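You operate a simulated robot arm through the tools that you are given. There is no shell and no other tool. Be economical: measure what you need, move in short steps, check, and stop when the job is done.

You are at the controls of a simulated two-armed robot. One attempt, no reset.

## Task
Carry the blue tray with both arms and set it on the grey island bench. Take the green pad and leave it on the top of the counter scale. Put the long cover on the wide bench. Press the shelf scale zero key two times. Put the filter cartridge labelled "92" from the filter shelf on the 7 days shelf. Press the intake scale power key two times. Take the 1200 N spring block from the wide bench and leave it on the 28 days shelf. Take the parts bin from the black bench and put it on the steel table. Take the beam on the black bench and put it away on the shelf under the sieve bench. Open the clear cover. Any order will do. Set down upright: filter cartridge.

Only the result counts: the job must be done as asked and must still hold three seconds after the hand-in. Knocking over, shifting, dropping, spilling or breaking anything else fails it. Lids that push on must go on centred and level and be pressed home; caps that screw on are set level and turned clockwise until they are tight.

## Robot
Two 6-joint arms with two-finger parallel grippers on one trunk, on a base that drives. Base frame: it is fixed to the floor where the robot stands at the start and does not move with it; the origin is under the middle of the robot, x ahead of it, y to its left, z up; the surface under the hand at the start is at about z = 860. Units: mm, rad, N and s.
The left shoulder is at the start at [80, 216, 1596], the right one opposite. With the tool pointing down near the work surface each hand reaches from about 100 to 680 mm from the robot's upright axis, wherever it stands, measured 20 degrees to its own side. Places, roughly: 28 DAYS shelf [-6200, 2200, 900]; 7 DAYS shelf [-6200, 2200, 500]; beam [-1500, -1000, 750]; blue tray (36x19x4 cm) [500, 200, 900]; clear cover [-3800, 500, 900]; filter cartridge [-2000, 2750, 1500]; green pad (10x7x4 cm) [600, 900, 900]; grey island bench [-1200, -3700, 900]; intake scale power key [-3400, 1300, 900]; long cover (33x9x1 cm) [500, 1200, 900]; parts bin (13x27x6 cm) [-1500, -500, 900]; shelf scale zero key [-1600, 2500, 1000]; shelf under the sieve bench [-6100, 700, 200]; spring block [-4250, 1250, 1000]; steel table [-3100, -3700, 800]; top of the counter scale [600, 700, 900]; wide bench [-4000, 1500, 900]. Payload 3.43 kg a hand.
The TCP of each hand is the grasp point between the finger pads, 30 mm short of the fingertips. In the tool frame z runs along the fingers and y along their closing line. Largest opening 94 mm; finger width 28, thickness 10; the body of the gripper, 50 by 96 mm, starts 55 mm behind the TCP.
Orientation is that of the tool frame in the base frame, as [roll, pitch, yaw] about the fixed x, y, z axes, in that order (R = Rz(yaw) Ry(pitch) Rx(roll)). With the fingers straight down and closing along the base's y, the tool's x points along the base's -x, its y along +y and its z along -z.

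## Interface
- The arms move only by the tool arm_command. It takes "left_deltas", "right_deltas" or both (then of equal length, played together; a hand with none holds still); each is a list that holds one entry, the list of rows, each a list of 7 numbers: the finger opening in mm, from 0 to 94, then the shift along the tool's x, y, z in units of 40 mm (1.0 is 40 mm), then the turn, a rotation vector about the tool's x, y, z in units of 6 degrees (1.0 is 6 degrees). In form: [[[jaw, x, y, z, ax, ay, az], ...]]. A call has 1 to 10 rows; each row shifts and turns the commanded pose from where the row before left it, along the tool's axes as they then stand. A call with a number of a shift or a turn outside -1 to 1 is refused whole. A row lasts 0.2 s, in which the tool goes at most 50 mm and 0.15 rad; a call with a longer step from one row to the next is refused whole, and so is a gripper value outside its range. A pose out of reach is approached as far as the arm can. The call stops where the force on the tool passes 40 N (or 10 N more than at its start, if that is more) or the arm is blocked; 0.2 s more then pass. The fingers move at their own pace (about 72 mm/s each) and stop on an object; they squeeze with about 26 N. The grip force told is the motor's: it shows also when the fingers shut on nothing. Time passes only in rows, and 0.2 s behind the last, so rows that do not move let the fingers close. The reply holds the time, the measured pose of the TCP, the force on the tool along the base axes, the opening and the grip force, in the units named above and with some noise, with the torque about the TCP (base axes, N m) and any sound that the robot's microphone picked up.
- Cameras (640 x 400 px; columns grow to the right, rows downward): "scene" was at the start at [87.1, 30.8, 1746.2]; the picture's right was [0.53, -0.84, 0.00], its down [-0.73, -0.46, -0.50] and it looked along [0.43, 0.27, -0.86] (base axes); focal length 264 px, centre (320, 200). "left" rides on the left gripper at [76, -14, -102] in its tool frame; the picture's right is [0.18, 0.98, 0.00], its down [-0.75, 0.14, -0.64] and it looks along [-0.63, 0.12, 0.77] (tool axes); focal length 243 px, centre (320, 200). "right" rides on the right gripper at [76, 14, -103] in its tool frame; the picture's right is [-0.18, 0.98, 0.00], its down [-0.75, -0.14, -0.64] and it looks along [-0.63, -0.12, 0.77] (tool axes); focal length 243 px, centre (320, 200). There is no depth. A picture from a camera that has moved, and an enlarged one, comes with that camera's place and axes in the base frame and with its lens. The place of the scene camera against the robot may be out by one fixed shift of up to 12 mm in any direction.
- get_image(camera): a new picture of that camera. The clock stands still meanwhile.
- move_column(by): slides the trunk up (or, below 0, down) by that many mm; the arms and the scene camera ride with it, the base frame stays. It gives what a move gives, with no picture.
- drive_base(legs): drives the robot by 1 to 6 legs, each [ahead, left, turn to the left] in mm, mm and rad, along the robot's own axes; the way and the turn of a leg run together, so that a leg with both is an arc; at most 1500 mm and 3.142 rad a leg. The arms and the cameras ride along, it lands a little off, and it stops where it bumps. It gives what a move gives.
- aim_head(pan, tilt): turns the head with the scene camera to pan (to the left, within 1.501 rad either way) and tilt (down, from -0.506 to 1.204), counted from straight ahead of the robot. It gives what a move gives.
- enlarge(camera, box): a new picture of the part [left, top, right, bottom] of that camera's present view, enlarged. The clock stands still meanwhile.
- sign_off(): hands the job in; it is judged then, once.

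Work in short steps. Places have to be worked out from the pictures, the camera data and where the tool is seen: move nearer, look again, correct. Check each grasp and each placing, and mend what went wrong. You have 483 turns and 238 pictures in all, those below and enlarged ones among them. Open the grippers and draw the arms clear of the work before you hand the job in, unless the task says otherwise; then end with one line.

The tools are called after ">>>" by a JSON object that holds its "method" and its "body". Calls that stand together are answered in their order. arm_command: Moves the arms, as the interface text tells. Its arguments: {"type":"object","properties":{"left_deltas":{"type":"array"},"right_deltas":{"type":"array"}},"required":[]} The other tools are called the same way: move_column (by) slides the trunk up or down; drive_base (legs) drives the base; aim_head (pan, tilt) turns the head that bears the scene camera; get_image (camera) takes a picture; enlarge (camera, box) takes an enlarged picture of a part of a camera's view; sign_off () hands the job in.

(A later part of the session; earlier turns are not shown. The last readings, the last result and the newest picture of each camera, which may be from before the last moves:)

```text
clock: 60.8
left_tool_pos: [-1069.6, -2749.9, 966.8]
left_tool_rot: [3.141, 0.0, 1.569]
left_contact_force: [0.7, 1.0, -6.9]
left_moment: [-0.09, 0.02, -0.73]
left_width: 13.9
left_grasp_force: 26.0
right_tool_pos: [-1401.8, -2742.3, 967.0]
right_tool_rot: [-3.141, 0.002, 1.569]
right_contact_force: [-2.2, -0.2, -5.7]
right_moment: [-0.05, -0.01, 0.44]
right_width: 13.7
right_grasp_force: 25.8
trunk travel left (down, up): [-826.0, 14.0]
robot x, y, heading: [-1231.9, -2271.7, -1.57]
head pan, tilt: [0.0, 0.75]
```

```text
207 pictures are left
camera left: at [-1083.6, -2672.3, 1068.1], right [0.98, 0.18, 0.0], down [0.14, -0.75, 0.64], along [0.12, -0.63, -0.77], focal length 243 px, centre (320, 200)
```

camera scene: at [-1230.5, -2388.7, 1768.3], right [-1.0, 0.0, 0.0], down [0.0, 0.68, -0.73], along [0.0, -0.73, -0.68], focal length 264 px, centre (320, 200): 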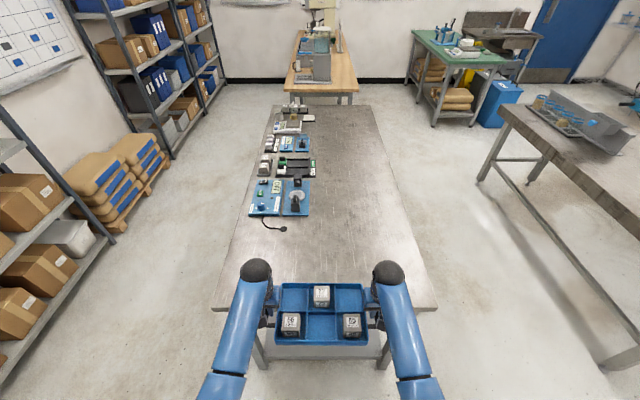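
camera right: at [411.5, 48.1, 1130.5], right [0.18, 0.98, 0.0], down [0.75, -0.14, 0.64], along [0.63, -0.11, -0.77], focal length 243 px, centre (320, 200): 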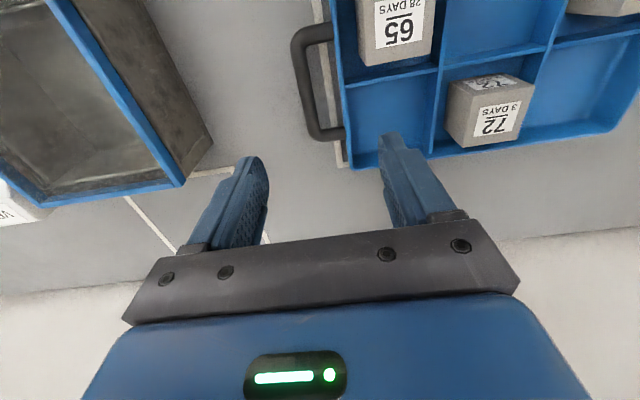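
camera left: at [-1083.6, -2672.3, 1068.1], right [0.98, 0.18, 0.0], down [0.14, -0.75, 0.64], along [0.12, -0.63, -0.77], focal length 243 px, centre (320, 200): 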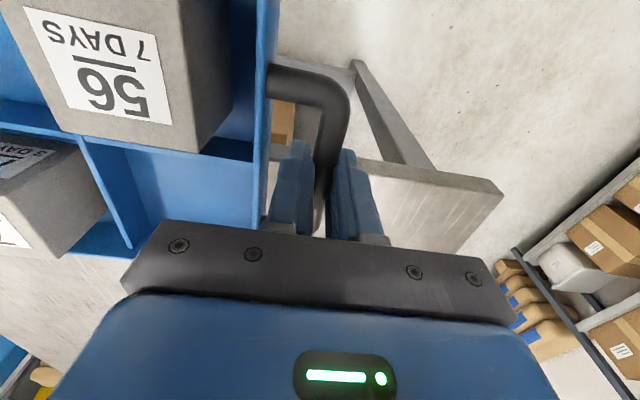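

Edge computes to y≈−2815, bench top z≈845. Drive 170 ahead and extend the arms 50 mm forward.

>>> {"method": "drive_base", "body": {"legs": [[170, 0, 0]]}}

>>> {"method": "arm_command", "body": {"left_deltas": [[[0, -0.4, 0, 0, 0, 0, 0], [0, -0.4, 0, 0, 0, 0, 0], [0, -0.4, 0, 0, 0, 0, 0]]], "right_deltas": [[[0, -0.4, 0, 0, 0, 0, 0], [0, -0.4, 0, 0, 0, 0, 0], [0, -0.4, 0, 0, 0, 0, 0]]]}}

>>> {"method": "get_image", "body": {"camera": "scene"}}

>>> {"method": "get_image", "body": {"camera": "left"}}

```text
clock: 62.2
left_tool_pos: [-1070.3, -2917.0, 966.4]
left_tool_rot: [-3.141, 0.001, 1.568]
left_contact_force: [1.2, 1.4, -6.5]
left_moment: [0.03, 0.03, -0.7]
left_width: 14.3
left_grasp_force: 26.2
right_tool_pos: [-1404.0, -2908.4, 967.7]
right_tool_rot: [-3.141, 0.005, 1.568]
right_contact_force: [-1.0, 0.0, -6.7]
right_moment: [-0.19, -0.01, 0.42]
right_width: 13.6
right_grasp_force: 25.9
trunk travel left (down, up): [-826.0, 14.0]
robot x, y, heading: [-1233.0, -2444.9, -1.576]
head pan, tilt: [0.0, 0.75]
```

```text
clock: 63.0
left_tool_pos: [-1069.5, -2968.4, 964.6]
left_tool_rot: [3.14, -0.002, 1.567]
left_contact_force: [-8.5, 1.2, -6.3]
left_moment: [0.07, 0.07, -0.76]
left_width: 13.9
left_grasp_force: 25.8
right_tool_pos: [-1403.1, -2959.8, 963.2]
right_tool_rot: [3.139, -0.001, 1.569]
right_contact_force: [7.1, -1.6, -6.7]
right_moment: [-0.13, -0.07, 0.37]
right_width: 13.5
right_grasp_force: 26.8
trunk travel left (down, up): [-826.0, 14.0]
robot x, y, heading: [-1229.7, -2439.8, -1.573]
head pan, tilt: [0.0, 0.75]
```

```text
206 pictures are left
camera scene: at [-1231.2, -2562.2, 1767.9], right [-1.0, 0.0, 0.0], down [0.0, 0.68, -0.73], along [0.0, -0.73, -0.68], focal length 264 px, centre (320, 200)
```

scene: 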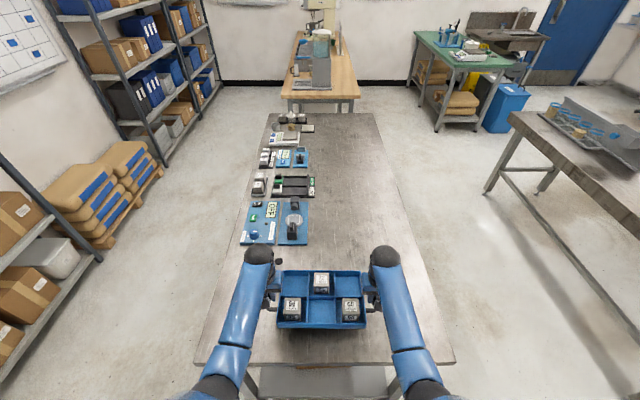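

```text
205 pictures are left
camera left: at [-1084.7, -2892.0, 1066.5], right [0.98, 0.18, 0.0], down [0.14, -0.76, 0.64], along [0.11, -0.63, -0.77], focal length 243 px, centre (320, 200)
```

left: 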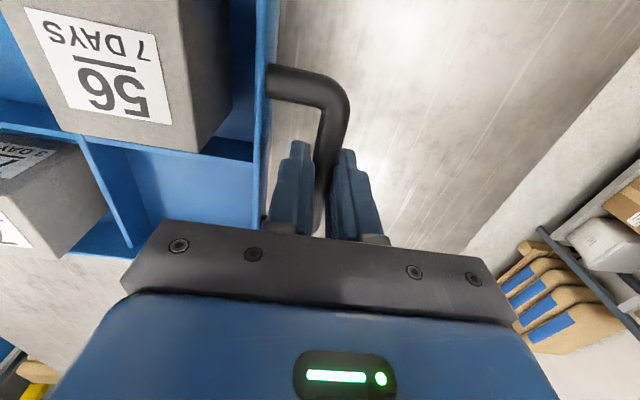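

Tray is well inside the bench edge and clear of the items. Lower 48 mm then in smaller steps.

>>> {"method": "arm_command", "body": {"left_deltas": [[[0, 0, 0, 0.3, 0, 0, 0], [0, 0, 0, 0.3, 0, 0, 0], [0, 0, 0, 0.3, 0, 0, 0], [0, 0, 0, 0.3, 0, 0, 0], [0, 0, 0, 0.1, 0, 0, 0], [0, 0, 0, 0.1, 0, 0, 0]]], "right_deltas": [[[0, 0, 0, 0.3, 0, 0, 0], [0, 0, 0, 0.3, 0, 0, 0], [0, 0, 0, 0.3, 0, 0, 0], [0, 0, 0, 0.3, 0, 0, 0], [0, 0, 0, 0.1, 0, 0, 0], [0, 0, 0, 0.1, 0, 0, 0]]]}}

>>> {"method": "arm_command", "body": {"left_deltas": [[[0, 0, 0, 0.06, 0, 0, 0], [0, 0, 0, 0.06, 0, 0, 0], [0, 0, 0, 0.06, 0, 0, 0], [0, 0, 0, 0.06, 0, 0, 0], [0, 0, 0, 0.06, 0, 0, 0]]], "right_deltas": [[[0, 0, 0, 0.06, 0, 0, 0], [0, 0, 0, 0.06, 0, 0, 0], [0, 0, 0, 0.06, 0, 0, 0], [0, 0, 0, 0.06, 0, 0, 0], [0, 0, 0, 0.06, 0, 0, 0]]]}}

```text
clock: 64.4
left_tool_pos: [-1070.6, -2965.2, 908.7]
left_tool_rot: [3.141, -0.004, 1.565]
left_contact_force: [-10.5, 0.8, -6.8]
left_moment: [-0.13, 0.13, -0.71]
left_width: 14.0
left_grasp_force: 25.9
right_tool_pos: [-1404.7, -2959.1, 908.1]
right_tool_rot: [3.14, 0.0, 1.568]
right_contact_force: [11.2, -1.8, -6.6]
right_moment: [0.01, -0.14, 0.45]
right_width: 13.4
right_grasp_force: 26.3
trunk travel left (down, up): [-826.0, 14.0]
robot x, y, heading: [-1232.7, -2440.1, -1.575]
head pan, tilt: [0.0, 0.75]
```

```text
clock: 65.6
left_tool_pos: [-1069.1, -2967.1, 897.9]
left_tool_rot: [-3.14, -0.003, 1.566]
left_contact_force: [-15.7, 1.0, -5.7]
left_moment: [-0.01, 0.15, -0.75]
left_width: 13.9
left_grasp_force: 25.5
right_tool_pos: [-1403.3, -2961.2, 898.3]
right_tool_rot: [3.141, 0.0, 1.567]
right_contact_force: [15.0, -0.9, -5.9]
right_moment: [0.02, -0.12, 0.49]
right_width: 13.5
right_grasp_force: 25.9
trunk travel left (down, up): [-826.0, 14.0]
robot x, y, heading: [-1233.7, -2441.9, -1.569]
head pan, tilt: [0.0, 0.75]
```

Not on the bench yet (still ~6 N each). Continue lowering in small steps.

>>> {"method": "arm_command", "body": {"left_deltas": [[[0, 0, -0.03, 0.08, 0, 0, 0], [0, 0, -0.03, 0.08, 0, 0, 0], [0, 0, 0, 0.08, 0, 0, 0], [0, 0, 0, 0.08, 0, 0, 0], [0, 0, 0, 0.08, 0, 0, 0], [0, 0, 0, 0.08, 0, 0, 0]]], "right_deltas": [[[0, 0, 0.03, 0.08, 0, 0, 0], [0, 0, 0.03, 0.08, 0, 0, 0], [0, 0, 0, 0.08, 0, 0, 0], [0, 0, 0, 0.08, 0, 0, 0], [0, 0, 0, 0.08, 0, 0, 0], [0, 0, 0, 0.08, 0, 0, 0]]]}}

```text
clock: 66.5
left_tool_pos: [-1070.7, -2966.7, 895.5]
left_tool_rot: [3.138, 0.015, 1.566]
left_contact_force: [2.1, 6.2, 19.4]
left_moment: [0.89, -0.05, -0.63]
left_width: 14.1
left_grasp_force: 26.2
right_tool_pos: [-1403.8, -2959.3, 894.9]
right_tool_rot: [-3.138, 0.018, 1.563]
right_contact_force: [-1.0, 7.0, 21.7]
right_moment: [0.96, 0.05, 0.43]
right_width: 14.0
right_grasp_force: 25.8
trunk travel left (down, up): [-826.0, 14.0]
robot x, y, heading: [-1233.2, -2440.1, -1.576]
head pan, tilt: [0.0, 0.75]
stopped in row 4 (right hand): the force on the tool passed its limit at 42 N (the readings are from after the stop); the commanded pose is now the measured one
```

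Set down (z≈895, same surface height). Open to 27 mm and lift straight up.

>>> {"method": "arm_command", "body": {"left_deltas": [[[27, 0, 0, 0, 0, 0, 0], [27, 0, 0, 0, 0, 0, 0], [27, 0, 0, -0.3, 0, 0, 0], [27, 0, 0, -0.5, 0, 0, 0], [27, 0, 0, -0.8, 0, 0, 0], [27, 0, 0, -0.8, 0, 0, 0]]], "right_deltas": [[[27, 0, 0, 0, 0, 0, 0], [27, 0, 0, 0, 0, 0, 0], [27, 0, 0, -0.3, 0, 0, 0], [27, 0, 0, -0.5, 0, 0, 0], [27, 0, 0, -0.8, 0, 0, 0], [27, 0, 0, -0.8, 0, 0, 0]]]}}

>>> {"method": "get_image", "body": {"camera": "scene"}}

```text
clock: 68.0
left_tool_pos: [-1071.3, -2970.3, 989.3]
left_tool_rot: [3.138, 0.01, 1.57]
left_contact_force: [1.4, 0.7, 0.2]
left_moment: [-0.03, 0.02, 0.02]
left_width: 26.9
left_grasp_force: 0.1
right_tool_pos: [-1405.0, -2962.0, 987.5]
right_tool_rot: [-3.139, 0.01, 1.567]
right_contact_force: [-0.5, 1.2, 0.5]
right_moment: [0.02, 0.01, 0.0]
right_width: 27.3
right_grasp_force: 0.0
trunk travel left (down, up): [-826.0, 14.0]
robot x, y, heading: [-1227.8, -2441.3, -1.574]
head pan, tilt: [0.0, 0.75]
```

```text
204 pictures are left
camera scene: at [-1231.4, -2558.9, 1768.2], right [-1.0, 0.0, 0.0], down [0.0, 0.68, -0.73], along [0.0, -0.73, -0.68], focal length 264 px, centre (320, 200)
```

scene: 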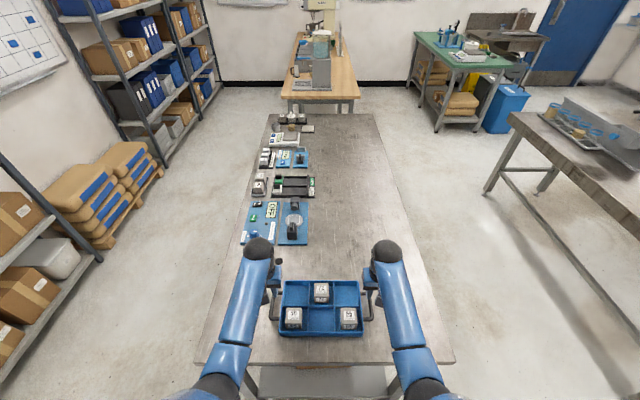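

Tray placed. Back off and turn around to face the black bench.

>>> {"method": "drive_base", "body": {"legs": [[-550, 0, 0], [0, 0, 3.14]]}}

>>> {"method": "aim_head", "body": {"pan": 0.0, "tilt": 0.5}}

>>> {"method": "get_image", "body": {"camera": "scene"}}

```text
clock: 78.5
left_tool_pos: [-1393.3, -1362.2, 987.8]
left_tool_rot: [3.139, 0.009, -1.562]
left_contact_force: [0.5, 0.4, 0.3]
left_moment: [-0.02, 0.02, 0.03]
left_width: 26.9
left_grasp_force: 0.0
right_tool_pos: [-1060.0, -1366.7, 989.8]
right_tool_rot: [-3.137, 0.012, -1.563]
right_contact_force: [-0.3, 0.0, -0.2]
right_moment: [0.0, 0.04, -0.01]
right_width: 27.0
right_grasp_force: 0.1
trunk travel left (down, up): [-826.0, 14.0]
robot x, y, heading: [-1226.8, -1888.0, 1.577]
head pan, tilt: [0.0, 0.75]
```

```text
clock: 79.3
left_tool_pos: [-1394.0, -1361.9, 988.3]
left_tool_rot: [3.138, 0.008, -1.562]
left_contact_force: [0.6, 0.0, 0.1]
left_moment: [0.0, 0.02, -0.02]
left_width: 27.3
left_grasp_force: 0.0
right_tool_pos: [-1058.8, -1366.8, 987.8]
right_tool_rot: [-3.138, 0.011, -1.565]
right_contact_force: [-0.1, 1.0, 0.4]
right_moment: [0.02, -0.01, 0.03]
right_width: 27.0
right_grasp_force: 0.0
trunk travel left (down, up): [-826.0, 14.0]
robot x, y, heading: [-1230.9, -1887.9, 1.579]
head pan, tilt: [0.0, 0.499]
```

```text
203 pictures are left
camera scene: at [-1229.2, -1772.6, 1790.1], right [1.0, 0.01, 0.0], down [0.0, -0.48, -0.88], along [-0.01, 0.88, -0.48], focal length 264 px, centre (320, 200)
```

scene: 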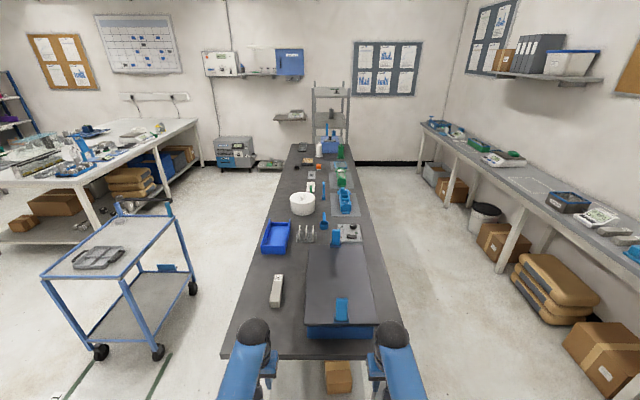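

Parts bin (blue) is near (−1484, −574) and the beam (grey bar with white label) near (−1434, −922), both reachable from the left side of the bench. The trolley edge is at x≈−2360. I go round: strafe left, face +x, and strafe toward the beam.

>>> {"method": "drive_base", "body": {"legs": [[0, 700, 0], [0, 0, -1.571], [0, 900, 0]]}}

>>> {"method": "aim_head", "body": {"pan": 0.3, "tilt": 0.85}}

>>> {"method": "get_image", "body": {"camera": "scene"}}

```text
clock: 91.3
left_tool_pos: [-1405.6, -834.2, 988.3]
left_tool_rot: [3.135, 0.009, -3.134]
left_contact_force: [0.5, 0.4, 0.5]
left_moment: [0.01, -0.01, 0.0]
left_width: 27.2
left_grasp_force: 0.1
right_tool_pos: [-1409.2, -1168.4, 986.8]
right_tool_rot: [-3.14, 0.011, -3.141]
right_contact_force: [-0.1, 0.2, -0.4]
right_moment: [0.01, -0.03, 0.03]
right_width: 26.9
right_grasp_force: 0.1
trunk travel left (down, up): [-826.0, 14.0]
robot x, y, heading: [-1936.4, -996.4, 0.01]
head pan, tilt: [0.0, 0.499]
```

```text
clock: 92.1
left_tool_pos: [-1405.1, -833.9, 988.4]
left_tool_rot: [3.139, 0.008, -3.135]
left_contact_force: [-0.3, 0.0, 0.5]
left_moment: [-0.01, 0.01, 0.01]
left_width: 26.7
left_grasp_force: 0.0
right_tool_pos: [-1409.7, -1168.4, 987.5]
right_tool_rot: [-3.138, 0.011, -3.141]
right_contact_force: [-0.7, 0.4, 0.4]
right_moment: [0.01, -0.02, 0.03]
right_width: 27.1
right_grasp_force: 0.2
trunk travel left (down, up): [-826.0, 14.0]
robot x, y, heading: [-1933.8, -999.3, 0.001]
head pan, tilt: [0.3, 0.85]
```

```text
202 pictures are left
camera scene: at [-1826.6, -979.3, 1760.2], right [0.3, -0.95, 0.0], down [-0.72, -0.23, -0.66], along [0.63, 0.2, -0.75], focal length 264 px, centre (320, 200)
```

scene: 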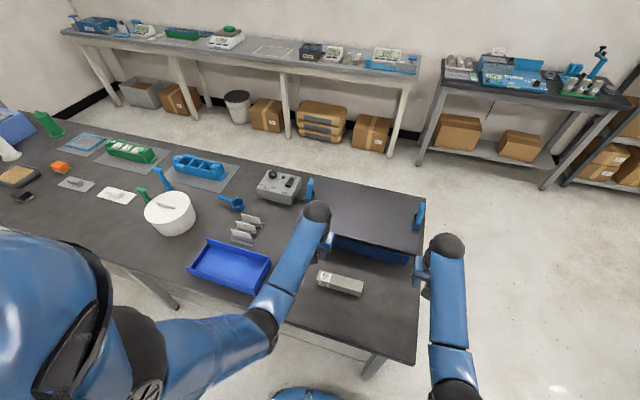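

Both objects have long axes along y, so both hands need 90° yaw. Drive left 280 and turn both hands.

>>> {"method": "drive_base", "body": {"legs": [[0, 280, 0]]}}

>>> {"method": "arm_command", "body": {"left_deltas": [[[60, 0, 0, 0, 0, 0, 1], [60, 0, 0, 0, 0, 0, 1], [60, 0, 0, 0, 0, 0, 1], [60, 0, 0, 0, 0, 0, 1], [60, 0, 0, 0, 0, 0, 1], [60, 0, 0, 0, 0, 0, 1], [60, 0, 0, 0, 0, 0, 1], [60, 0, 0, 0, 0, 0, 1], [60, 0, 0, 0, 0, 0, 1], [60, 0, 0, 0, 0, 0, 1]]], "right_deltas": [[[94, 0, 0, 0, 0, 0, -1], [94, 0, 0, 0, 0, 0, -1], [94, 0, 0, 0, 0, 0, -1], [94, 0, 0, 0, 0, 0, -1], [94, 0, 0, 0, 0, 0, -1], [94, 0, 0, 0, 0, 0, -1], [94, 0, 0, 0, 0, 0, -1], [94, 0, 0, 0, 0, 0, -1], [94, 0, 0, 0, 0, 0, -1], [94, 0, 0, 0, 0, 0, -1]]]}}

>>> {"method": "arm_command", "body": {"left_deltas": [[[60, 0, 0, 0, 0, 0, 1], [60, 0, 0, 0, 0, 0, 1], [60, 0, 0, 0, 0, 0, 1], [60, 0, 0, 0, 0, 0, 1], [60, 0, 0, 0, 0, 0, 1]]], "right_deltas": [[[94, 0, 0, 0, 0, 0, -1], [94, 0, 0, 0, 0, 0, -1], [94, 0, 0, 0, 0, 0, -1], [94, 0, 0, 0, 0, 0, -1], [94, 0, 0, 0, 0, 0, -1]]]}}

>>> {"method": "get_image", "body": {"camera": "left"}}

>>> {"method": "get_image", "body": {"camera": "right"}}

>>> {"method": "get_image", "body": {"camera": "scene"}}

```text
clock: 94.0
left_tool_pos: [-1406.9, -555.1, 987.6]
left_tool_rot: [3.135, 0.01, -3.133]
left_contact_force: [-0.5, 0.1, -0.2]
left_moment: [0.03, 0.01, -0.02]
left_width: 26.9
left_grasp_force: 0.0
right_tool_pos: [-1411.0, -889.5, 986.9]
right_tool_rot: [-3.141, 0.01, -3.136]
right_contact_force: [0.9, -0.7, -0.1]
right_moment: [0.01, 0.02, 0.02]
right_width: 27.0
right_grasp_force: 0.1
trunk travel left (down, up): [-826.0, 14.0]
robot x, y, heading: [-1934.1, -721.1, 0.008]
head pan, tilt: [0.3, 0.85]
```

```text
clock: 96.2
left_tool_pos: [-1406.6, -554.0, 987.2]
left_tool_rot: [3.132, 0.001, 2.099]
left_contact_force: [0.1, 0.2, -0.7]
left_moment: [0.02, 0.02, 0.02]
left_width: 59.9
left_grasp_force: 0.2
right_tool_pos: [-1410.2, -887.3, 987.5]
right_tool_rot: [-3.131, 0.004, -2.089]
right_contact_force: [-0.1, 0.5, -0.1]
right_moment: [0.01, 0.01, 0.01]
right_width: 93.9
right_grasp_force: 0.0
trunk travel left (down, up): [-826.0, 14.0]
robot x, y, heading: [-1934.3, -720.3, 0.006]
head pan, tilt: [0.3, 0.85]
```

```text
clock: 97.5
left_tool_pos: [-1405.5, -554.3, 987.6]
left_tool_rot: [3.133, -0.003, 1.576]
left_contact_force: [-0.1, -0.7, 0.1]
left_moment: [0.06, -0.01, 0.03]
left_width: 60.1
left_grasp_force: 0.0
right_tool_pos: [-1411.8, -887.0, 987.7]
right_tool_rot: [-3.133, -0.004, -1.566]
right_contact_force: [0.2, -0.9, -0.9]
right_moment: [-0.01, -0.01, 0.05]
right_width: 93.9
right_grasp_force: 0.0
trunk travel left (down, up): [-826.0, 14.0]
robot x, y, heading: [-1934.2, -714.8, 0.008]
head pan, tilt: [0.3, 0.85]
```

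```text
201 pictures are left
camera left: at [-1421.9, -477.3, 1090.0], right [0.98, 0.19, 0.01], down [0.14, -0.76, 0.64], along [0.13, -0.63, -0.77], focal length 243 px, centre (320, 200)
```

left: 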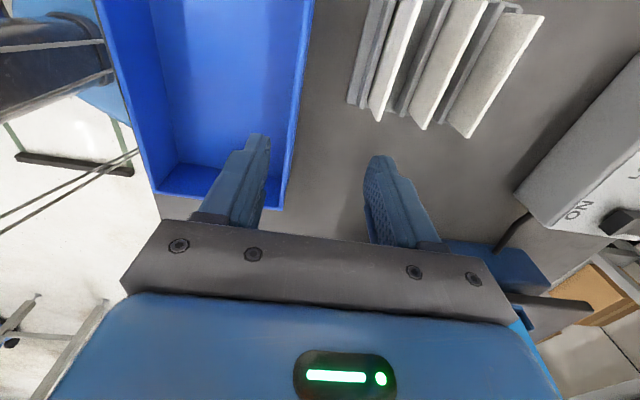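

```text
200 pictures are left
camera right: at [-1426.1, -963.0, 1091.0], right [-0.98, 0.18, -0.01], down [0.13, 0.76, 0.64], along [0.12, 0.63, -0.77], focal length 243 px, centre (320, 200)
```

right: 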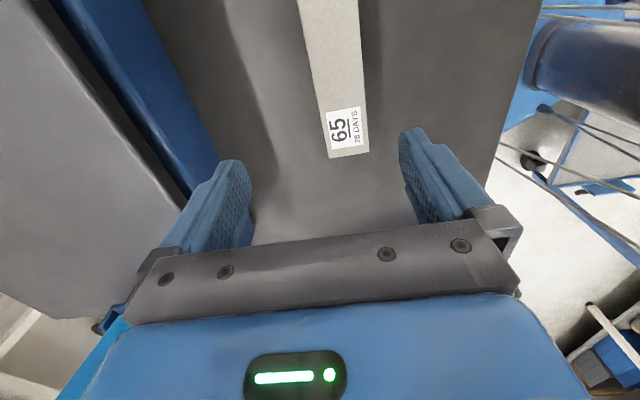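

```text
199 pictures are left
camera scene: at [-1828.6, -699.4, 1760.2], right [0.3, -0.95, 0.0], down [-0.72, -0.23, -0.66], along [0.63, 0.2, -0.75], focal length 264 px, centre (320, 200)
```

scene: 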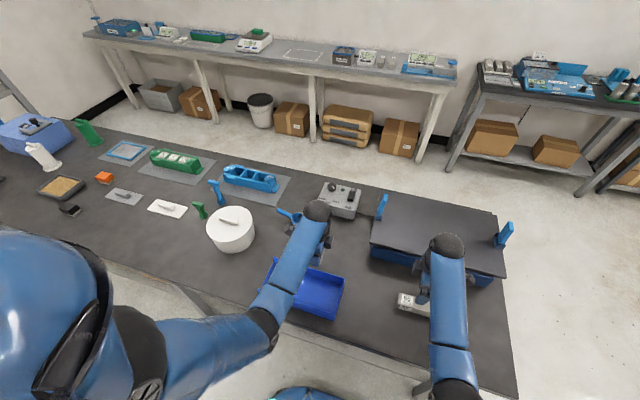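

Bin far wall is at x≈−1425, centre y≈−525; beam axis at x≈−1430, centre y≈−927. I move both hands over those, at z≈945, and look again.

>>> {"method": "arm_command", "body": {"left_deltas": [[[40, 0.72, -0.49, 0, 0, 0, 0], [40, 0, 0, 0.6, 0, 0, 0], [40, 0, 0, 0.5, 0, 0, 0]]], "right_deltas": [[[94, 1, 0.45, 0, 0, 0, 0], [94, 0, 0, 0.5, 0, 0, 0], [94, 0, 0, 0.5, 0, 0, 0]]]}}

>>> {"method": "get_image", "body": {"camera": "left"}}

>>> {"method": "get_image", "body": {"camera": "right"}}

```text
clock: 98.2
left_tool_pos: [-1423.4, -524.0, 943.5]
left_tool_rot: [3.136, -0.002, 1.577]
left_contact_force: [0.2, 0.3, -0.2]
left_moment: [-0.01, 0.04, -0.03]
left_width: 40.0
left_grasp_force: 0.0
right_tool_pos: [-1427.2, -927.2, 947.7]
right_tool_rot: [-3.132, -0.002, -1.568]
right_contact_force: [-1.2, -1.1, 0.4]
right_moment: [-0.02, 0.04, 0.02]
right_width: 94.0
right_grasp_force: 0.0
trunk travel left (down, up): [-826.0, 14.0]
robot x, y, heading: [-1933.1, -717.7, 0.01]
head pan, tilt: [0.3, 0.85]
```

```text
198 pictures are left
camera left: at [-1440.4, -448.4, 1045.1], right [0.98, 0.19, 0.01], down [0.14, -0.75, 0.64], along [0.13, -0.63, -0.77], focal length 243 px, centre (320, 200)
```

left: 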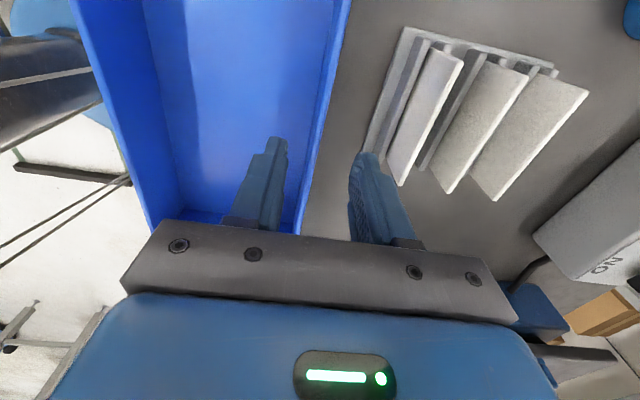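

```text
197 pictures are left
camera right: at [-1442.4, -1002.9, 1050.6], right [-0.98, 0.18, -0.01], down [0.13, 0.76, 0.64], along [0.12, 0.63, -0.77], focal length 243 px, centre (320, 200)
```

right: 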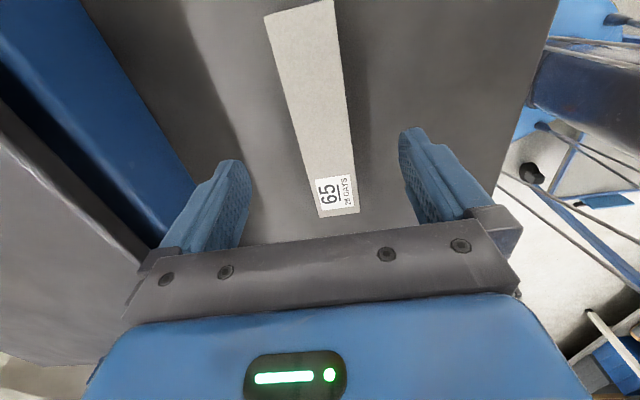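

Beam centred under the right hand, bin wall at x≈−1427. Narrow the left jaws, descend both to z≈889.

>>> {"method": "arm_command", "body": {"left_deltas": [[[28, 0, -0.1, 0, 0, 0, 0], [28, 0, 0, 0.35, 0, 0, 0], [28, 0, 0, 0.35, 0, 0, 0], [28, 0, 0, 0.35, 0, 0, 0], [28, 0, 0, 0.3, 0, 0, 0]]], "right_deltas": [[[70, 0, 0.07, 0, 0, 0, 0], [70, 0, 0, 0.35, 0, 0, 0], [70, 0, 0, 0.35, 0, 0, 0], [70, 0, 0, 0.35, 0, 0, 0], [70, 0, 0, 0.35, 0, 0, 0]]]}}

>>> {"method": "get_image", "body": {"camera": "left"}}

>>> {"method": "get_image", "body": {"camera": "right"}}

```text
clock: 99.5
left_tool_pos: [-1430.3, -522.5, 890.1]
left_tool_rot: [3.134, -0.002, 1.578]
left_contact_force: [-0.9, 0.5, 1.1]
left_moment: [0.03, -0.01, -0.01]
left_width: 27.9
left_grasp_force: 0.1
right_tool_pos: [-1429.9, -927.6, 891.1]
right_tool_rot: [-3.129, -0.003, -1.568]
right_contact_force: [-0.1, -0.2, 0.3]
right_moment: [0.0, -0.01, -0.01]
right_width: 70.1
right_grasp_force: 0.1
trunk travel left (down, up): [-826.0, 14.0]
robot x, y, heading: [-1935.4, -716.5, 0.008]
head pan, tilt: [0.3, 0.85]
```

```text
196 pictures are left
camera left: at [-1445.5, -447.5, 990.7], right [0.98, 0.19, 0.01], down [0.14, -0.75, 0.64], along [0.13, -0.63, -0.77], focal length 243 px, centre (320, 200)
```

left: 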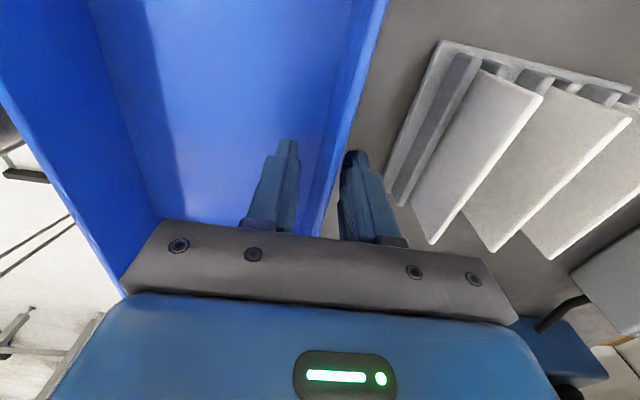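

```text
195 pictures are left
camera right: at [-1445.2, -1002.3, 994.7], right [-0.98, 0.18, -0.01], down [0.13, 0.76, 0.64], along [0.12, 0.63, -0.77], focal length 243 px, centre (320, 200)
```

right: 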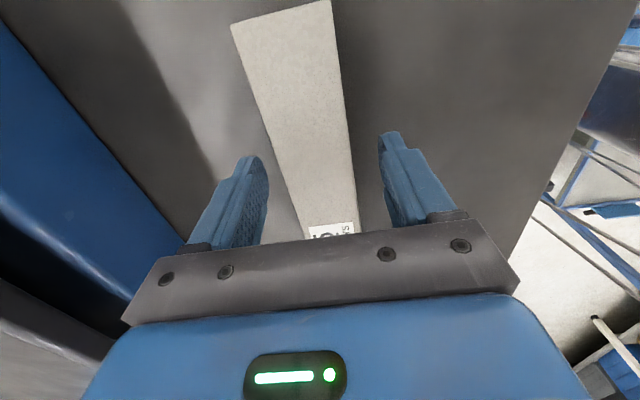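

Sizes tell the bench top is nearer z≈820 (beam top ≈862, bin rim ≈880). Descend further, then close both.

>>> {"method": "arm_command", "body": {"left_deltas": [[[28, 0, 0.07, 0.2, 0, 0, 0], [28, 0, 0, 0.2, 0, 0, 0], [28, 0, 0, 0, 0, 0, 0], [0, 0, 0, 0, 0, 0, 0], [0, 0, 0, 0, 0, 0, 0], [0, 0, 0, 0, 0, 0, 0]]], "right_deltas": [[[70, 0, 0, 0.4, 0, 0, 0], [70, 0, 0, 0.3, 0, 0, 0], [70, 0, 0, 0, 0, 0, 0], [20, 0, 0, 0, 0, 0, 0], [20, 0, 0, 0, 0, 0, 0], [20, 0, 0, 0, 0, 0, 0]]]}}

>>> {"method": "get_image", "body": {"camera": "left"}}

>>> {"method": "get_image", "body": {"camera": "right"}}

```text
clock: 100.1
left_tool_pos: [-1429.3, -523.2, 875.3]
left_tool_rot: [3.13, 0.0, 1.578]
left_contact_force: [-0.3, 0.3, 0.4]
left_moment: [-0.02, -0.02, 0.0]
left_width: 28.2
left_grasp_force: 0.1
right_tool_pos: [-1429.3, -926.4, 871.4]
right_tool_rot: [-3.122, -0.003, -1.568]
right_contact_force: [-3.1, 1.6, 14.0]
right_moment: [0.13, 0.74, 0.01]
right_width: 71.5
right_grasp_force: 1.2
trunk travel left (down, up): [-826.0, 14.0]
robot x, y, heading: [-1935.6, -719.1, 0.012]
head pan, tilt: [0.3, 0.85]
stopped in row 3 (right hand): the force on the tool passed its limit at 44 N (the readings are from after the stop); the commanded pose is now the measured one
```

```text
194 pictures are left
camera left: at [-1445.0, -447.4, 977.2], right [0.98, 0.19, 0.01], down [0.14, -0.75, 0.64], along [0.13, -0.63, -0.77], focal length 243 px, centre (320, 200)
```

left: 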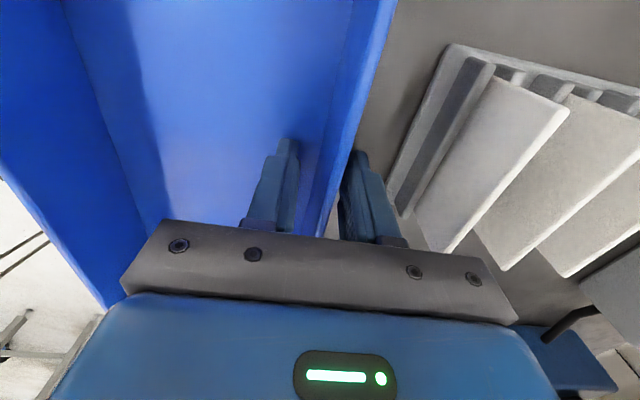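

```text
193 pictures are left
camera right: at [-1444.6, -1002.4, 974.1], right [-0.98, 0.18, -0.02], down [0.13, 0.76, 0.64], along [0.13, 0.63, -0.77], focal length 243 px, centre (320, 200)
```

right: 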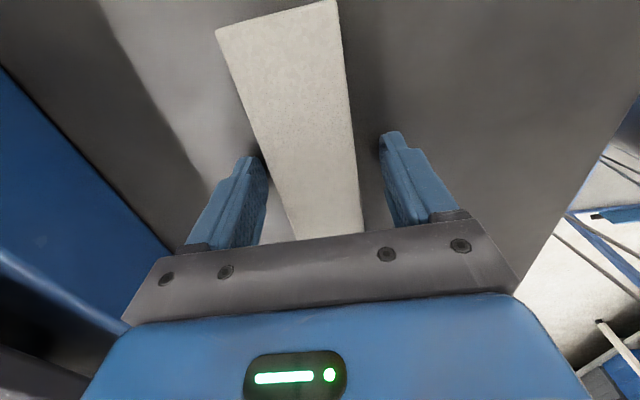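

Bench is at z≈841. Raise the right hand 2 mm and close both.

>>> {"method": "arm_command", "body": {"left_deltas": [[[28, 0, 0, -0.1, 0, 0, 0], [0, 0, 0, 0, 0, 0, 0], [0, 0, 0, 0, 0, 0, 0], [0, 0, 0, 0, 0, 0, 0]]], "right_deltas": [[[70, 0, 0, -0.05, 0, 0, 0], [20, 0, 0, 0, 0, 0, 0], [20, 0, 0, 0, 0, 0, 0], [20, 0, 0, 0, 0, 0, 0]]]}}

```text
clock: 101.1
left_tool_pos: [-1427.0, -523.9, 879.8]
left_tool_rot: [3.13, -0.003, 1.578]
left_contact_force: [-1.3, 0.5, 5.0]
left_moment: [-0.21, 0.31, -0.23]
left_width: 8.9
left_grasp_force: 26.1
right_tool_pos: [-1428.2, -927.3, 869.9]
right_tool_rot: [-3.125, -0.004, -1.569]
right_contact_force: [-2.8, 1.0, 5.7]
right_moment: [0.18, 0.29, 0.06]
right_width: 44.4
right_grasp_force: 26.3
trunk travel left (down, up): [-826.0, 14.0]
robot x, y, heading: [-1929.4, -716.4, 0.007]
head pan, tilt: [0.3, 0.85]
```

Both gripped (9 mm wall, 44 mm beam). Lift both 100 mm and check.

>>> {"method": "arm_command", "body": {"left_deltas": [[[0, 0, 0, -0.5, 0, 0, 0], [0, 0, 0, -0.5, 0, 0, 0], [0, 0, 0, -0.5, 0, 0, 0], [0, 0, 0, -0.5, 0, 0, 0], [0, 0, 0, -0.4, 0, 0, 0]]], "right_deltas": [[[20, 0, 0, -0.5, 0, 0, 0], [20, 0, 0, -0.5, 0, 0, 0], [20, 0, 0, -0.5, 0, 0, 0], [20, 0, 0, -0.5, 0, 0, 0], [20, 0, 0, -0.5, 0, 0, 0]]]}}

>>> {"method": "get_image", "body": {"camera": "scene"}}

```text
clock: 102.3
left_tool_pos: [-1427.5, -524.7, 973.5]
left_tool_rot: [3.133, -0.003, 1.578]
left_contact_force: [0.4, -0.3, -1.6]
left_moment: [0.03, -0.07, -0.02]
left_width: 9.2
left_grasp_force: 26.1
right_tool_pos: [-1427.5, -928.7, 969.7]
right_tool_rot: [-3.125, -0.003, -1.566]
right_contact_force: [0.0, 0.5, -5.2]
right_moment: [-0.03, 0.04, 0.03]
right_width: 44.5
right_grasp_force: 26.4
trunk travel left (down, up): [-826.0, 14.0]
robot x, y, heading: [-1936.2, -720.2, 0.007]
head pan, tilt: [0.3, 0.85]
```

```text
192 pictures are left
camera scene: at [-1828.0, -699.8, 1760.1], right [0.3, -0.95, 0.0], down [-0.72, -0.23, -0.66], along [0.63, 0.2, -0.75], focal length 264 px, centre (320, 200)
```

scene: 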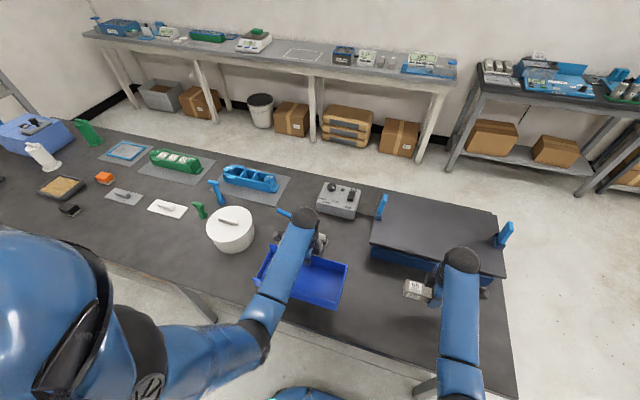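

Both held. Strafe right clear of the bench, turn to face −y, and look toward the steel table.

>>> {"method": "drive_base", "body": {"legs": [[0, -1180, 0], [0, 0, -1.578], [0, -600, 0]]}}

>>> {"method": "aim_head", "body": {"pan": -0.4, "tilt": 0.5}}

>>> {"method": "get_image", "body": {"camera": "scene"}}

```text
clock: 115.1
left_tool_pos: [-2296.9, -2424.1, 973.0]
left_tool_rot: [3.131, -0.003, 0.037]
left_contact_force: [0.4, 1.1, -0.9]
left_moment: [-0.08, -0.02, 0.03]
left_width: 8.9
left_grasp_force: 25.9
right_tool_pos: [-2701.3, -2436.3, 969.3]
right_tool_rot: [-3.125, -0.002, -3.109]
right_contact_force: [0.2, -0.4, -6.1]
right_moment: [0.01, 0.05, 0.01]
right_width: 44.2
right_grasp_force: 26.3
trunk travel left (down, up): [-826.0, 14.0]
robot x, y, heading: [-2502.6, -1926.7, -1.538]
head pan, tilt: [0.3, 0.85]
```

```text
clock: 116.2
left_tool_pos: [-2298.1, -2424.3, 973.7]
left_tool_rot: [3.133, -0.004, 0.037]
left_contact_force: [0.1, -0.2, -0.3]
left_moment: [-0.06, -0.01, 0.01]
left_width: 9.1
left_grasp_force: 26.0
right_tool_pos: [-2702.2, -2437.1, 969.6]
right_tool_rot: [-3.126, 0.0, -3.108]
right_contact_force: [-0.2, 0.5, -4.8]
right_moment: [-0.01, 0.02, -0.01]
right_width: 44.3
right_grasp_force: 26.5
trunk travel left (down, up): [-826.0, 14.0]
robot x, y, heading: [-2509.3, -1922.3, -1.534]
head pan, tilt: [-0.4, 0.499]
```

```text
191 pictures are left
camera scene: at [-2538.3, -2045.5, 1790.0], right [-0.93, 0.36, 0.0], down [0.17, 0.45, -0.88], along [-0.31, -0.82, -0.48], focal length 264 px, centre (320, 200)
```

scene: 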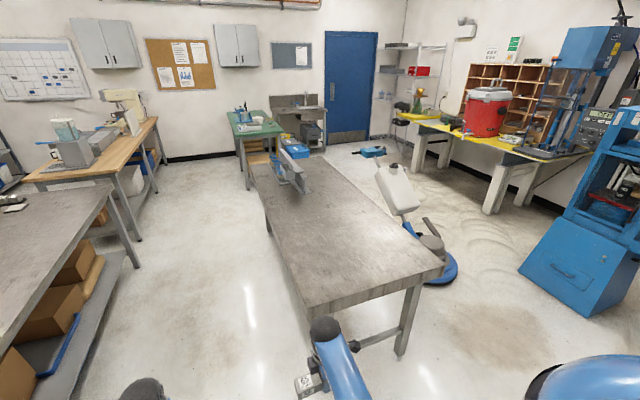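

Steel table near edge at y≈−2750, x −2760..−3465, free at the near end. Drive to put the bin (left hand) over it.

>>> {"method": "drive_base", "body": {"legs": [[0, 0, -0.037], [0, -690, 0], [440, 0, 0]]}}

>>> {"method": "arm_command", "body": {"left_deltas": [[[0, 0, 0.5, 0, 0, 0, 0], [0, 0, 0.5, 0, 0, 0, 0], [0, 0, 0.5, 0, 0, 0, 0], [0, 0, 0.3, 0, 0, 0, 0]]]}}

>>> {"method": "aim_head", "body": {"pan": 0.2, "tilt": 0.9}}

>>> {"method": "get_image", "body": {"camera": "scene"}}

>>> {"method": "get_image", "body": {"camera": "left"}}

```text
clock: 122.6
left_tool_pos: [-2996.3, -2865.7, 974.2]
left_tool_rot: [3.132, -0.003, 0.003]
left_contact_force: [-0.4, 0.6, -0.9]
left_moment: [-0.1, 0.0, -0.04]
left_width: 8.9
left_grasp_force: 26.1
right_tool_pos: [-3399.6, -2863.8, 970.8]
right_tool_rot: [-3.124, -0.001, 3.141]
right_contact_force: [0.6, -0.1, -5.5]
right_moment: [-0.04, 0.05, 0.03]
right_width: 44.5
right_grasp_force: 26.5
trunk travel left (down, up): [-826.0, 14.0]
robot x, y, heading: [-3186.1, -2361.0, -1.569]
head pan, tilt: [-0.4, 0.499]
```

```text
clock: 123.6
left_tool_pos: [-2996.6, -2941.4, 974.0]
left_tool_rot: [3.134, -0.004, 0.002]
left_contact_force: [-0.5, 0.3, -1.4]
left_moment: [-0.05, 0.04, 0.03]
left_width: 8.8
left_grasp_force: 26.0
right_tool_pos: [-3399.4, -2866.4, 968.8]
right_tool_rot: [-3.127, -0.002, 3.14]
right_contact_force: [-0.5, 0.6, -6.4]
right_moment: [0.01, 0.02, -0.03]
right_width: 44.3
right_grasp_force: 25.9
trunk travel left (down, up): [-826.0, 14.0]
robot x, y, heading: [-3187.8, -2362.1, -1.569]
head pan, tilt: [-0.4, 0.499]
```

```text
clock: 124.6
left_tool_pos: [-2994.6, -2941.5, 974.1]
left_tool_rot: [3.132, -0.004, 0.001]
left_contact_force: [0.0, 0.6, -1.0]
left_moment: [-0.05, -0.02, 0.03]
left_width: 8.9
left_grasp_force: 25.7
right_tool_pos: [-3399.1, -2865.4, 969.4]
right_tool_rot: [-3.125, -0.003, 3.14]
right_contact_force: [-0.1, 0.2, -4.7]
right_moment: [-0.01, -0.03, -0.02]
right_width: 44.5
right_grasp_force: 26.5
trunk travel left (down, up): [-826.0, 14.0]
robot x, y, heading: [-3183.1, -2360.3, -1.572]
head pan, tilt: [0.201, 0.901]
```

```text
190 pictures are left
camera scene: at [-3171.4, -2471.1, 1756.3], right [-0.98, -0.2, 0.0], down [-0.16, 0.77, -0.62], along [0.12, -0.61, -0.78], focal length 264 px, centre (320, 200)
```

scene: 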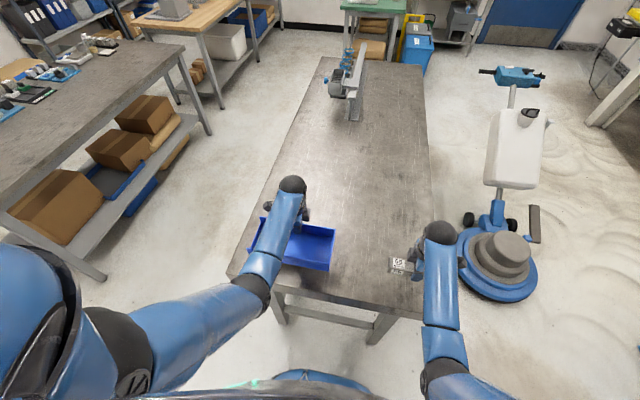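

```text
189 pictures are left
camera left: at [-2920.4, -2925.4, 1075.5], right [0.19, -0.98, 0.01], down [-0.76, -0.14, 0.64], along [-0.63, -0.13, -0.77], focal length 243 px, centre (320, 200)
```

left: 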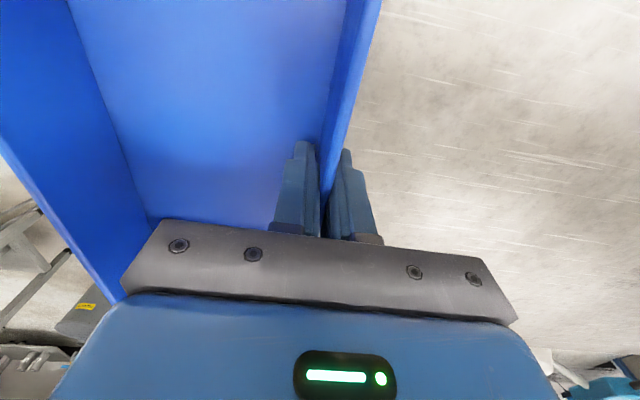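

Bin's near wall is only ~25 mm inside the edge; drive 60 mm ahead, then lower the bin stepwise.

>>> {"method": "drive_base", "body": {"legs": [[60, 0, 0]]}}

>>> {"method": "arm_command", "body": {"left_deltas": [[[0, 0, 0, 0.4, 0, 0, 0], [0, 0, 0, 0.4, 0, 0, 0], [0, 0, 0, 0.4, 0, 0, 0], [0, 0, 0, 0.4, 0, 0, 0], [0, 0, 0, 0.3, 0, 0, 0], [0, 0, 0, 0.1, 0, 0, 0], [0, 0, 0, 0.1, 0, 0, 0]]]}}

>>> {"method": "get_image", "body": {"camera": "scene"}}

```text
clock: 125.6
left_tool_pos: [-2997.6, -2990.7, 979.4]
left_tool_rot: [3.123, -0.004, -0.001]
left_contact_force: [0.3, 0.0, -1.0]
left_moment: [-0.14, -0.02, -0.02]
left_width: 9.0
left_grasp_force: 26.0
right_tool_pos: [-3401.1, -2915.7, 975.3]
right_tool_rot: [-3.119, -0.001, 3.139]
right_contact_force: [-1.0, 1.9, -5.3]
right_moment: [-0.04, 0.02, 0.02]
right_width: 44.3
right_grasp_force: 26.4
trunk travel left (down, up): [-826.0, 14.0]
robot x, y, heading: [-3183.9, -2416.8, -1.568]
head pan, tilt: [0.201, 0.901]
```

```text
clock: 127.2
left_tool_pos: [-2997.1, -3000.9, 888.9]
left_tool_rot: [3.136, -0.003, 0.001]
left_contact_force: [0.2, -0.3, -1.1]
left_moment: [-0.03, -0.02, 0.0]
left_width: 8.9
left_grasp_force: 26.3
right_tool_pos: [-3400.4, -2924.2, 970.1]
right_tool_rot: [-3.126, -0.003, 3.138]
right_contact_force: [0.3, -0.6, -5.2]
right_moment: [0.0, 0.03, -0.02]
right_width: 44.4
right_grasp_force: 25.7
trunk travel left (down, up): [-826.0, 14.0]
robot x, y, heading: [-3186.0, -2416.7, -1.57]
head pan, tilt: [0.201, 0.901]
```

```text
188 pictures are left
camera scene: at [-3171.6, -2530.1, 1756.2], right [-0.98, -0.2, 0.0], down [-0.16, 0.77, -0.62], along [0.12, -0.61, -0.78], focal length 264 px, centre (320, 200)
```

scene: 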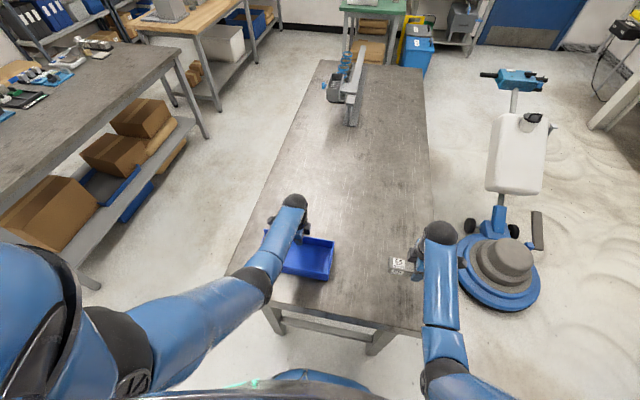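

Not touching yet; continue lowering slowly until contact.

>>> {"method": "arm_command", "body": {"left_deltas": [[[0, 0, 0, 0.1, 0, 0, 0], [0, 0, 0, 0.1, 0, 0, 0], [0, 0, 0, 0.1, 0, 0, 0], [0, 0, 0, 0.1, 0, 0, 0], [0, 0, 0, 0.1, 0, 0, 0], [0, 0, 0, 0.1, 0, 0, 0], [0, 0, 0, 0.1, 0, 0, 0], [0, 0, 0, 0.1, 0, 0, 0]]]}}

```text
clock: 128.4
left_tool_pos: [-2995.7, -2999.9, 874.8]
left_tool_rot: [3.13, -0.003, 0.0]
left_contact_force: [-0.1, 6.1, 15.9]
left_moment: [0.88, -0.14, 0.02]
left_width: 9.0
left_grasp_force: 25.9
right_tool_pos: [-3400.0, -2921.2, 969.5]
right_tool_rot: [-3.128, 0.0, 3.138]
right_contact_force: [-0.1, -0.3, -5.8]
right_moment: [0.01, 0.02, 0.0]
right_width: 44.5
right_grasp_force: 25.8
trunk travel left (down, up): [-826.0, 14.0]
robot x, y, heading: [-3186.2, -2420.6, -1.576]
head pan, tilt: [0.201, 0.901]
stopped in row 6 (left hand): the force on the tool passed its limit at 45 N (the readings are from after the stop); the commanded pose is now the measured one
```

Contact at z≈875, so the bin is on the table. Open the left hand and lift.

>>> {"method": "arm_command", "body": {"left_deltas": [[[26, 0, 0, 0, 0, 0, 0], [26, 0, 0, 0, 0, 0, 0], [26, 0, 0, -0.3, 0, 0, 0], [26, 0, 0, -0.6, 0, 0, 0], [26, 0, 0, -0.8, 0, 0, 0], [26, 0, 0, -0.8, 0, 0, 0], [26, 0, 0, -0.5, 0, 0, 0]]]}}

>>> {"method": "get_image", "body": {"camera": "scene"}}

```text
clock: 130.0
left_tool_pos: [-2996.8, -2999.3, 992.6]
left_tool_rot: [3.131, -0.002, 0.0]
left_contact_force: [0.0, 0.1, -0.2]
left_moment: [0.01, 0.03, 0.01]
left_width: 26.2
left_grasp_force: 0.0
right_tool_pos: [-3400.2, -2923.3, 968.6]
right_tool_rot: [-3.127, -0.006, 3.138]
right_contact_force: [1.5, 0.3, -5.1]
right_moment: [0.01, -0.03, -0.02]
right_width: 44.6
right_grasp_force: 25.8
trunk travel left (down, up): [-826.0, 14.0]
robot x, y, heading: [-3184.7, -2420.7, -1.571]
head pan, tilt: [0.201, 0.901]
```

```text
187 pictures are left
camera scene: at [-3171.5, -2529.8, 1756.2], right [-0.98, -0.2, 0.0], down [-0.16, 0.77, -0.62], along [0.12, -0.61, -0.78], focal length 264 px, centre (320, 200)
```

scene: 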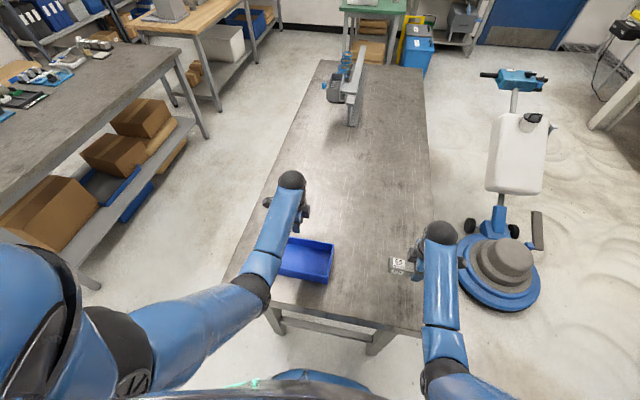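

Bin is on the steel table. Now back off, turn to face −x and look for the way to the sieve bench.

>>> {"method": "drive_base", "body": {"legs": [[-750, 0, 0], [0, 0, -1.571]]}}

>>> {"method": "aim_head", "body": {"pan": 0.0, "tilt": 0.3}}

>>> {"method": "get_image", "body": {"camera": "scene"}}

>>> {"method": "aim_head", "body": {"pan": -1.0, "tilt": 0.3}}

>>> {"method": "get_image", "body": {"camera": "scene"}}

```text
clock: 137.9
left_tool_pos: [-3764.9, -1853.3, 992.9]
left_tool_rot: [3.132, -0.002, -1.58]
left_contact_force: [0.0, -0.3, -0.2]
left_moment: [0.02, 0.01, -0.01]
left_width: 26.0
left_grasp_force: 0.0
right_tool_pos: [-3685.3, -1449.0, 971.0]
right_tool_rot: [-3.128, -0.003, 1.558]
right_contact_force: [0.3, 0.0, -6.1]
right_moment: [0.0, 0.0, -0.01]
right_width: 44.5
right_grasp_force: 26.4
trunk travel left (down, up): [-826.0, 14.0]
robot x, y, heading: [-3184.3, -1666.0, 3.131]
head pan, tilt: [0.201, 0.901]
```

```text
clock: 138.9
left_tool_pos: [-3764.9, -1851.3, 993.2]
left_tool_rot: [3.132, -0.003, -1.579]
left_contact_force: [0.5, 1.2, -1.1]
left_moment: [0.04, 0.0, 0.04]
left_width: 26.1
left_grasp_force: 0.1
right_tool_pos: [-3685.4, -1450.3, 969.2]
right_tool_rot: [-3.127, -0.001, 1.559]
right_contact_force: [-0.7, 0.8, -6.1]
right_moment: [0.01, 0.0, 0.0]
right_width: 44.1
right_grasp_force: 26.5
trunk travel left (down, up): [-826.0, 14.0]
robot x, y, heading: [-3182.5, -1668.1, 3.134]
head pan, tilt: [0.0, 0.3]
```

```text
186 pictures are left
camera scene: at [-3307.4, -1671.2, 1808.4], right [0.01, 1.0, 0.0], down [0.3, 0.0, -0.95], along [-0.95, 0.01, -0.3], focal length 264 px, centre (320, 200)
```

scene: 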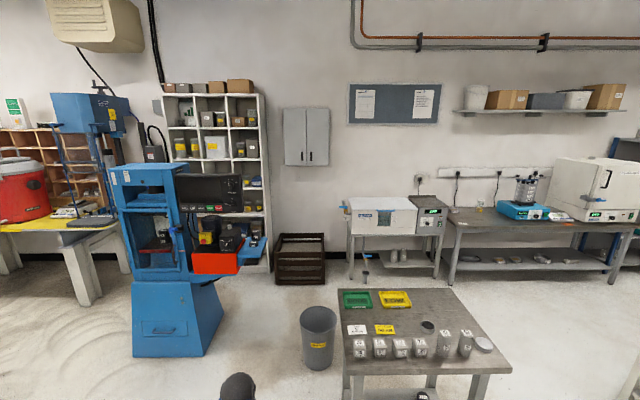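

```text
clock: 140.2
left_tool_pos: [-3764.9, -1852.3, 993.2]
left_tool_rot: [3.131, -0.002, -1.579]
left_contact_force: [0.2, 0.4, -0.1]
left_moment: [0.0, 0.02, 0.01]
left_width: 25.9
left_grasp_force: 0.0
right_tool_pos: [-3684.5, -1449.4, 969.2]
right_tool_rot: [-3.127, 0.0, 1.56]
right_contact_force: [0.2, -1.8, -6.6]
right_moment: [0.05, -0.02, -0.02]
right_width: 44.1
right_grasp_force: 26.3
trunk travel left (down, up): [-826.0, 14.0]
robot x, y, heading: [-3182.6, -1665.5, 3.129]
head pan, tilt: [-1.0, 0.3]
```

```text
185 pictures are left
camera scene: at [-3263.7, -1593.1, 1808.5], right [0.85, 0.53, 0.0], down [0.16, -0.25, -0.96], along [-0.51, 0.81, -0.3], focal length 264 px, centre (320, 200)
```

scene: 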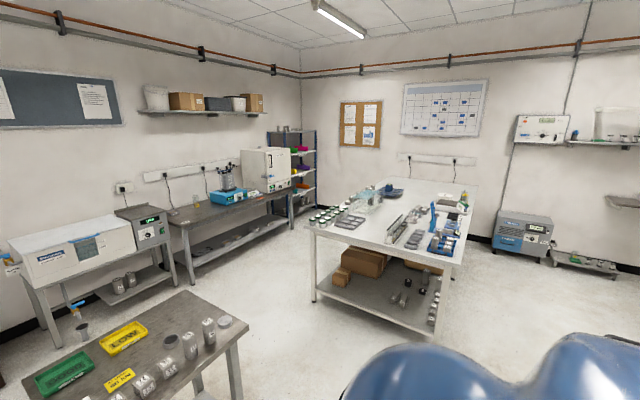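

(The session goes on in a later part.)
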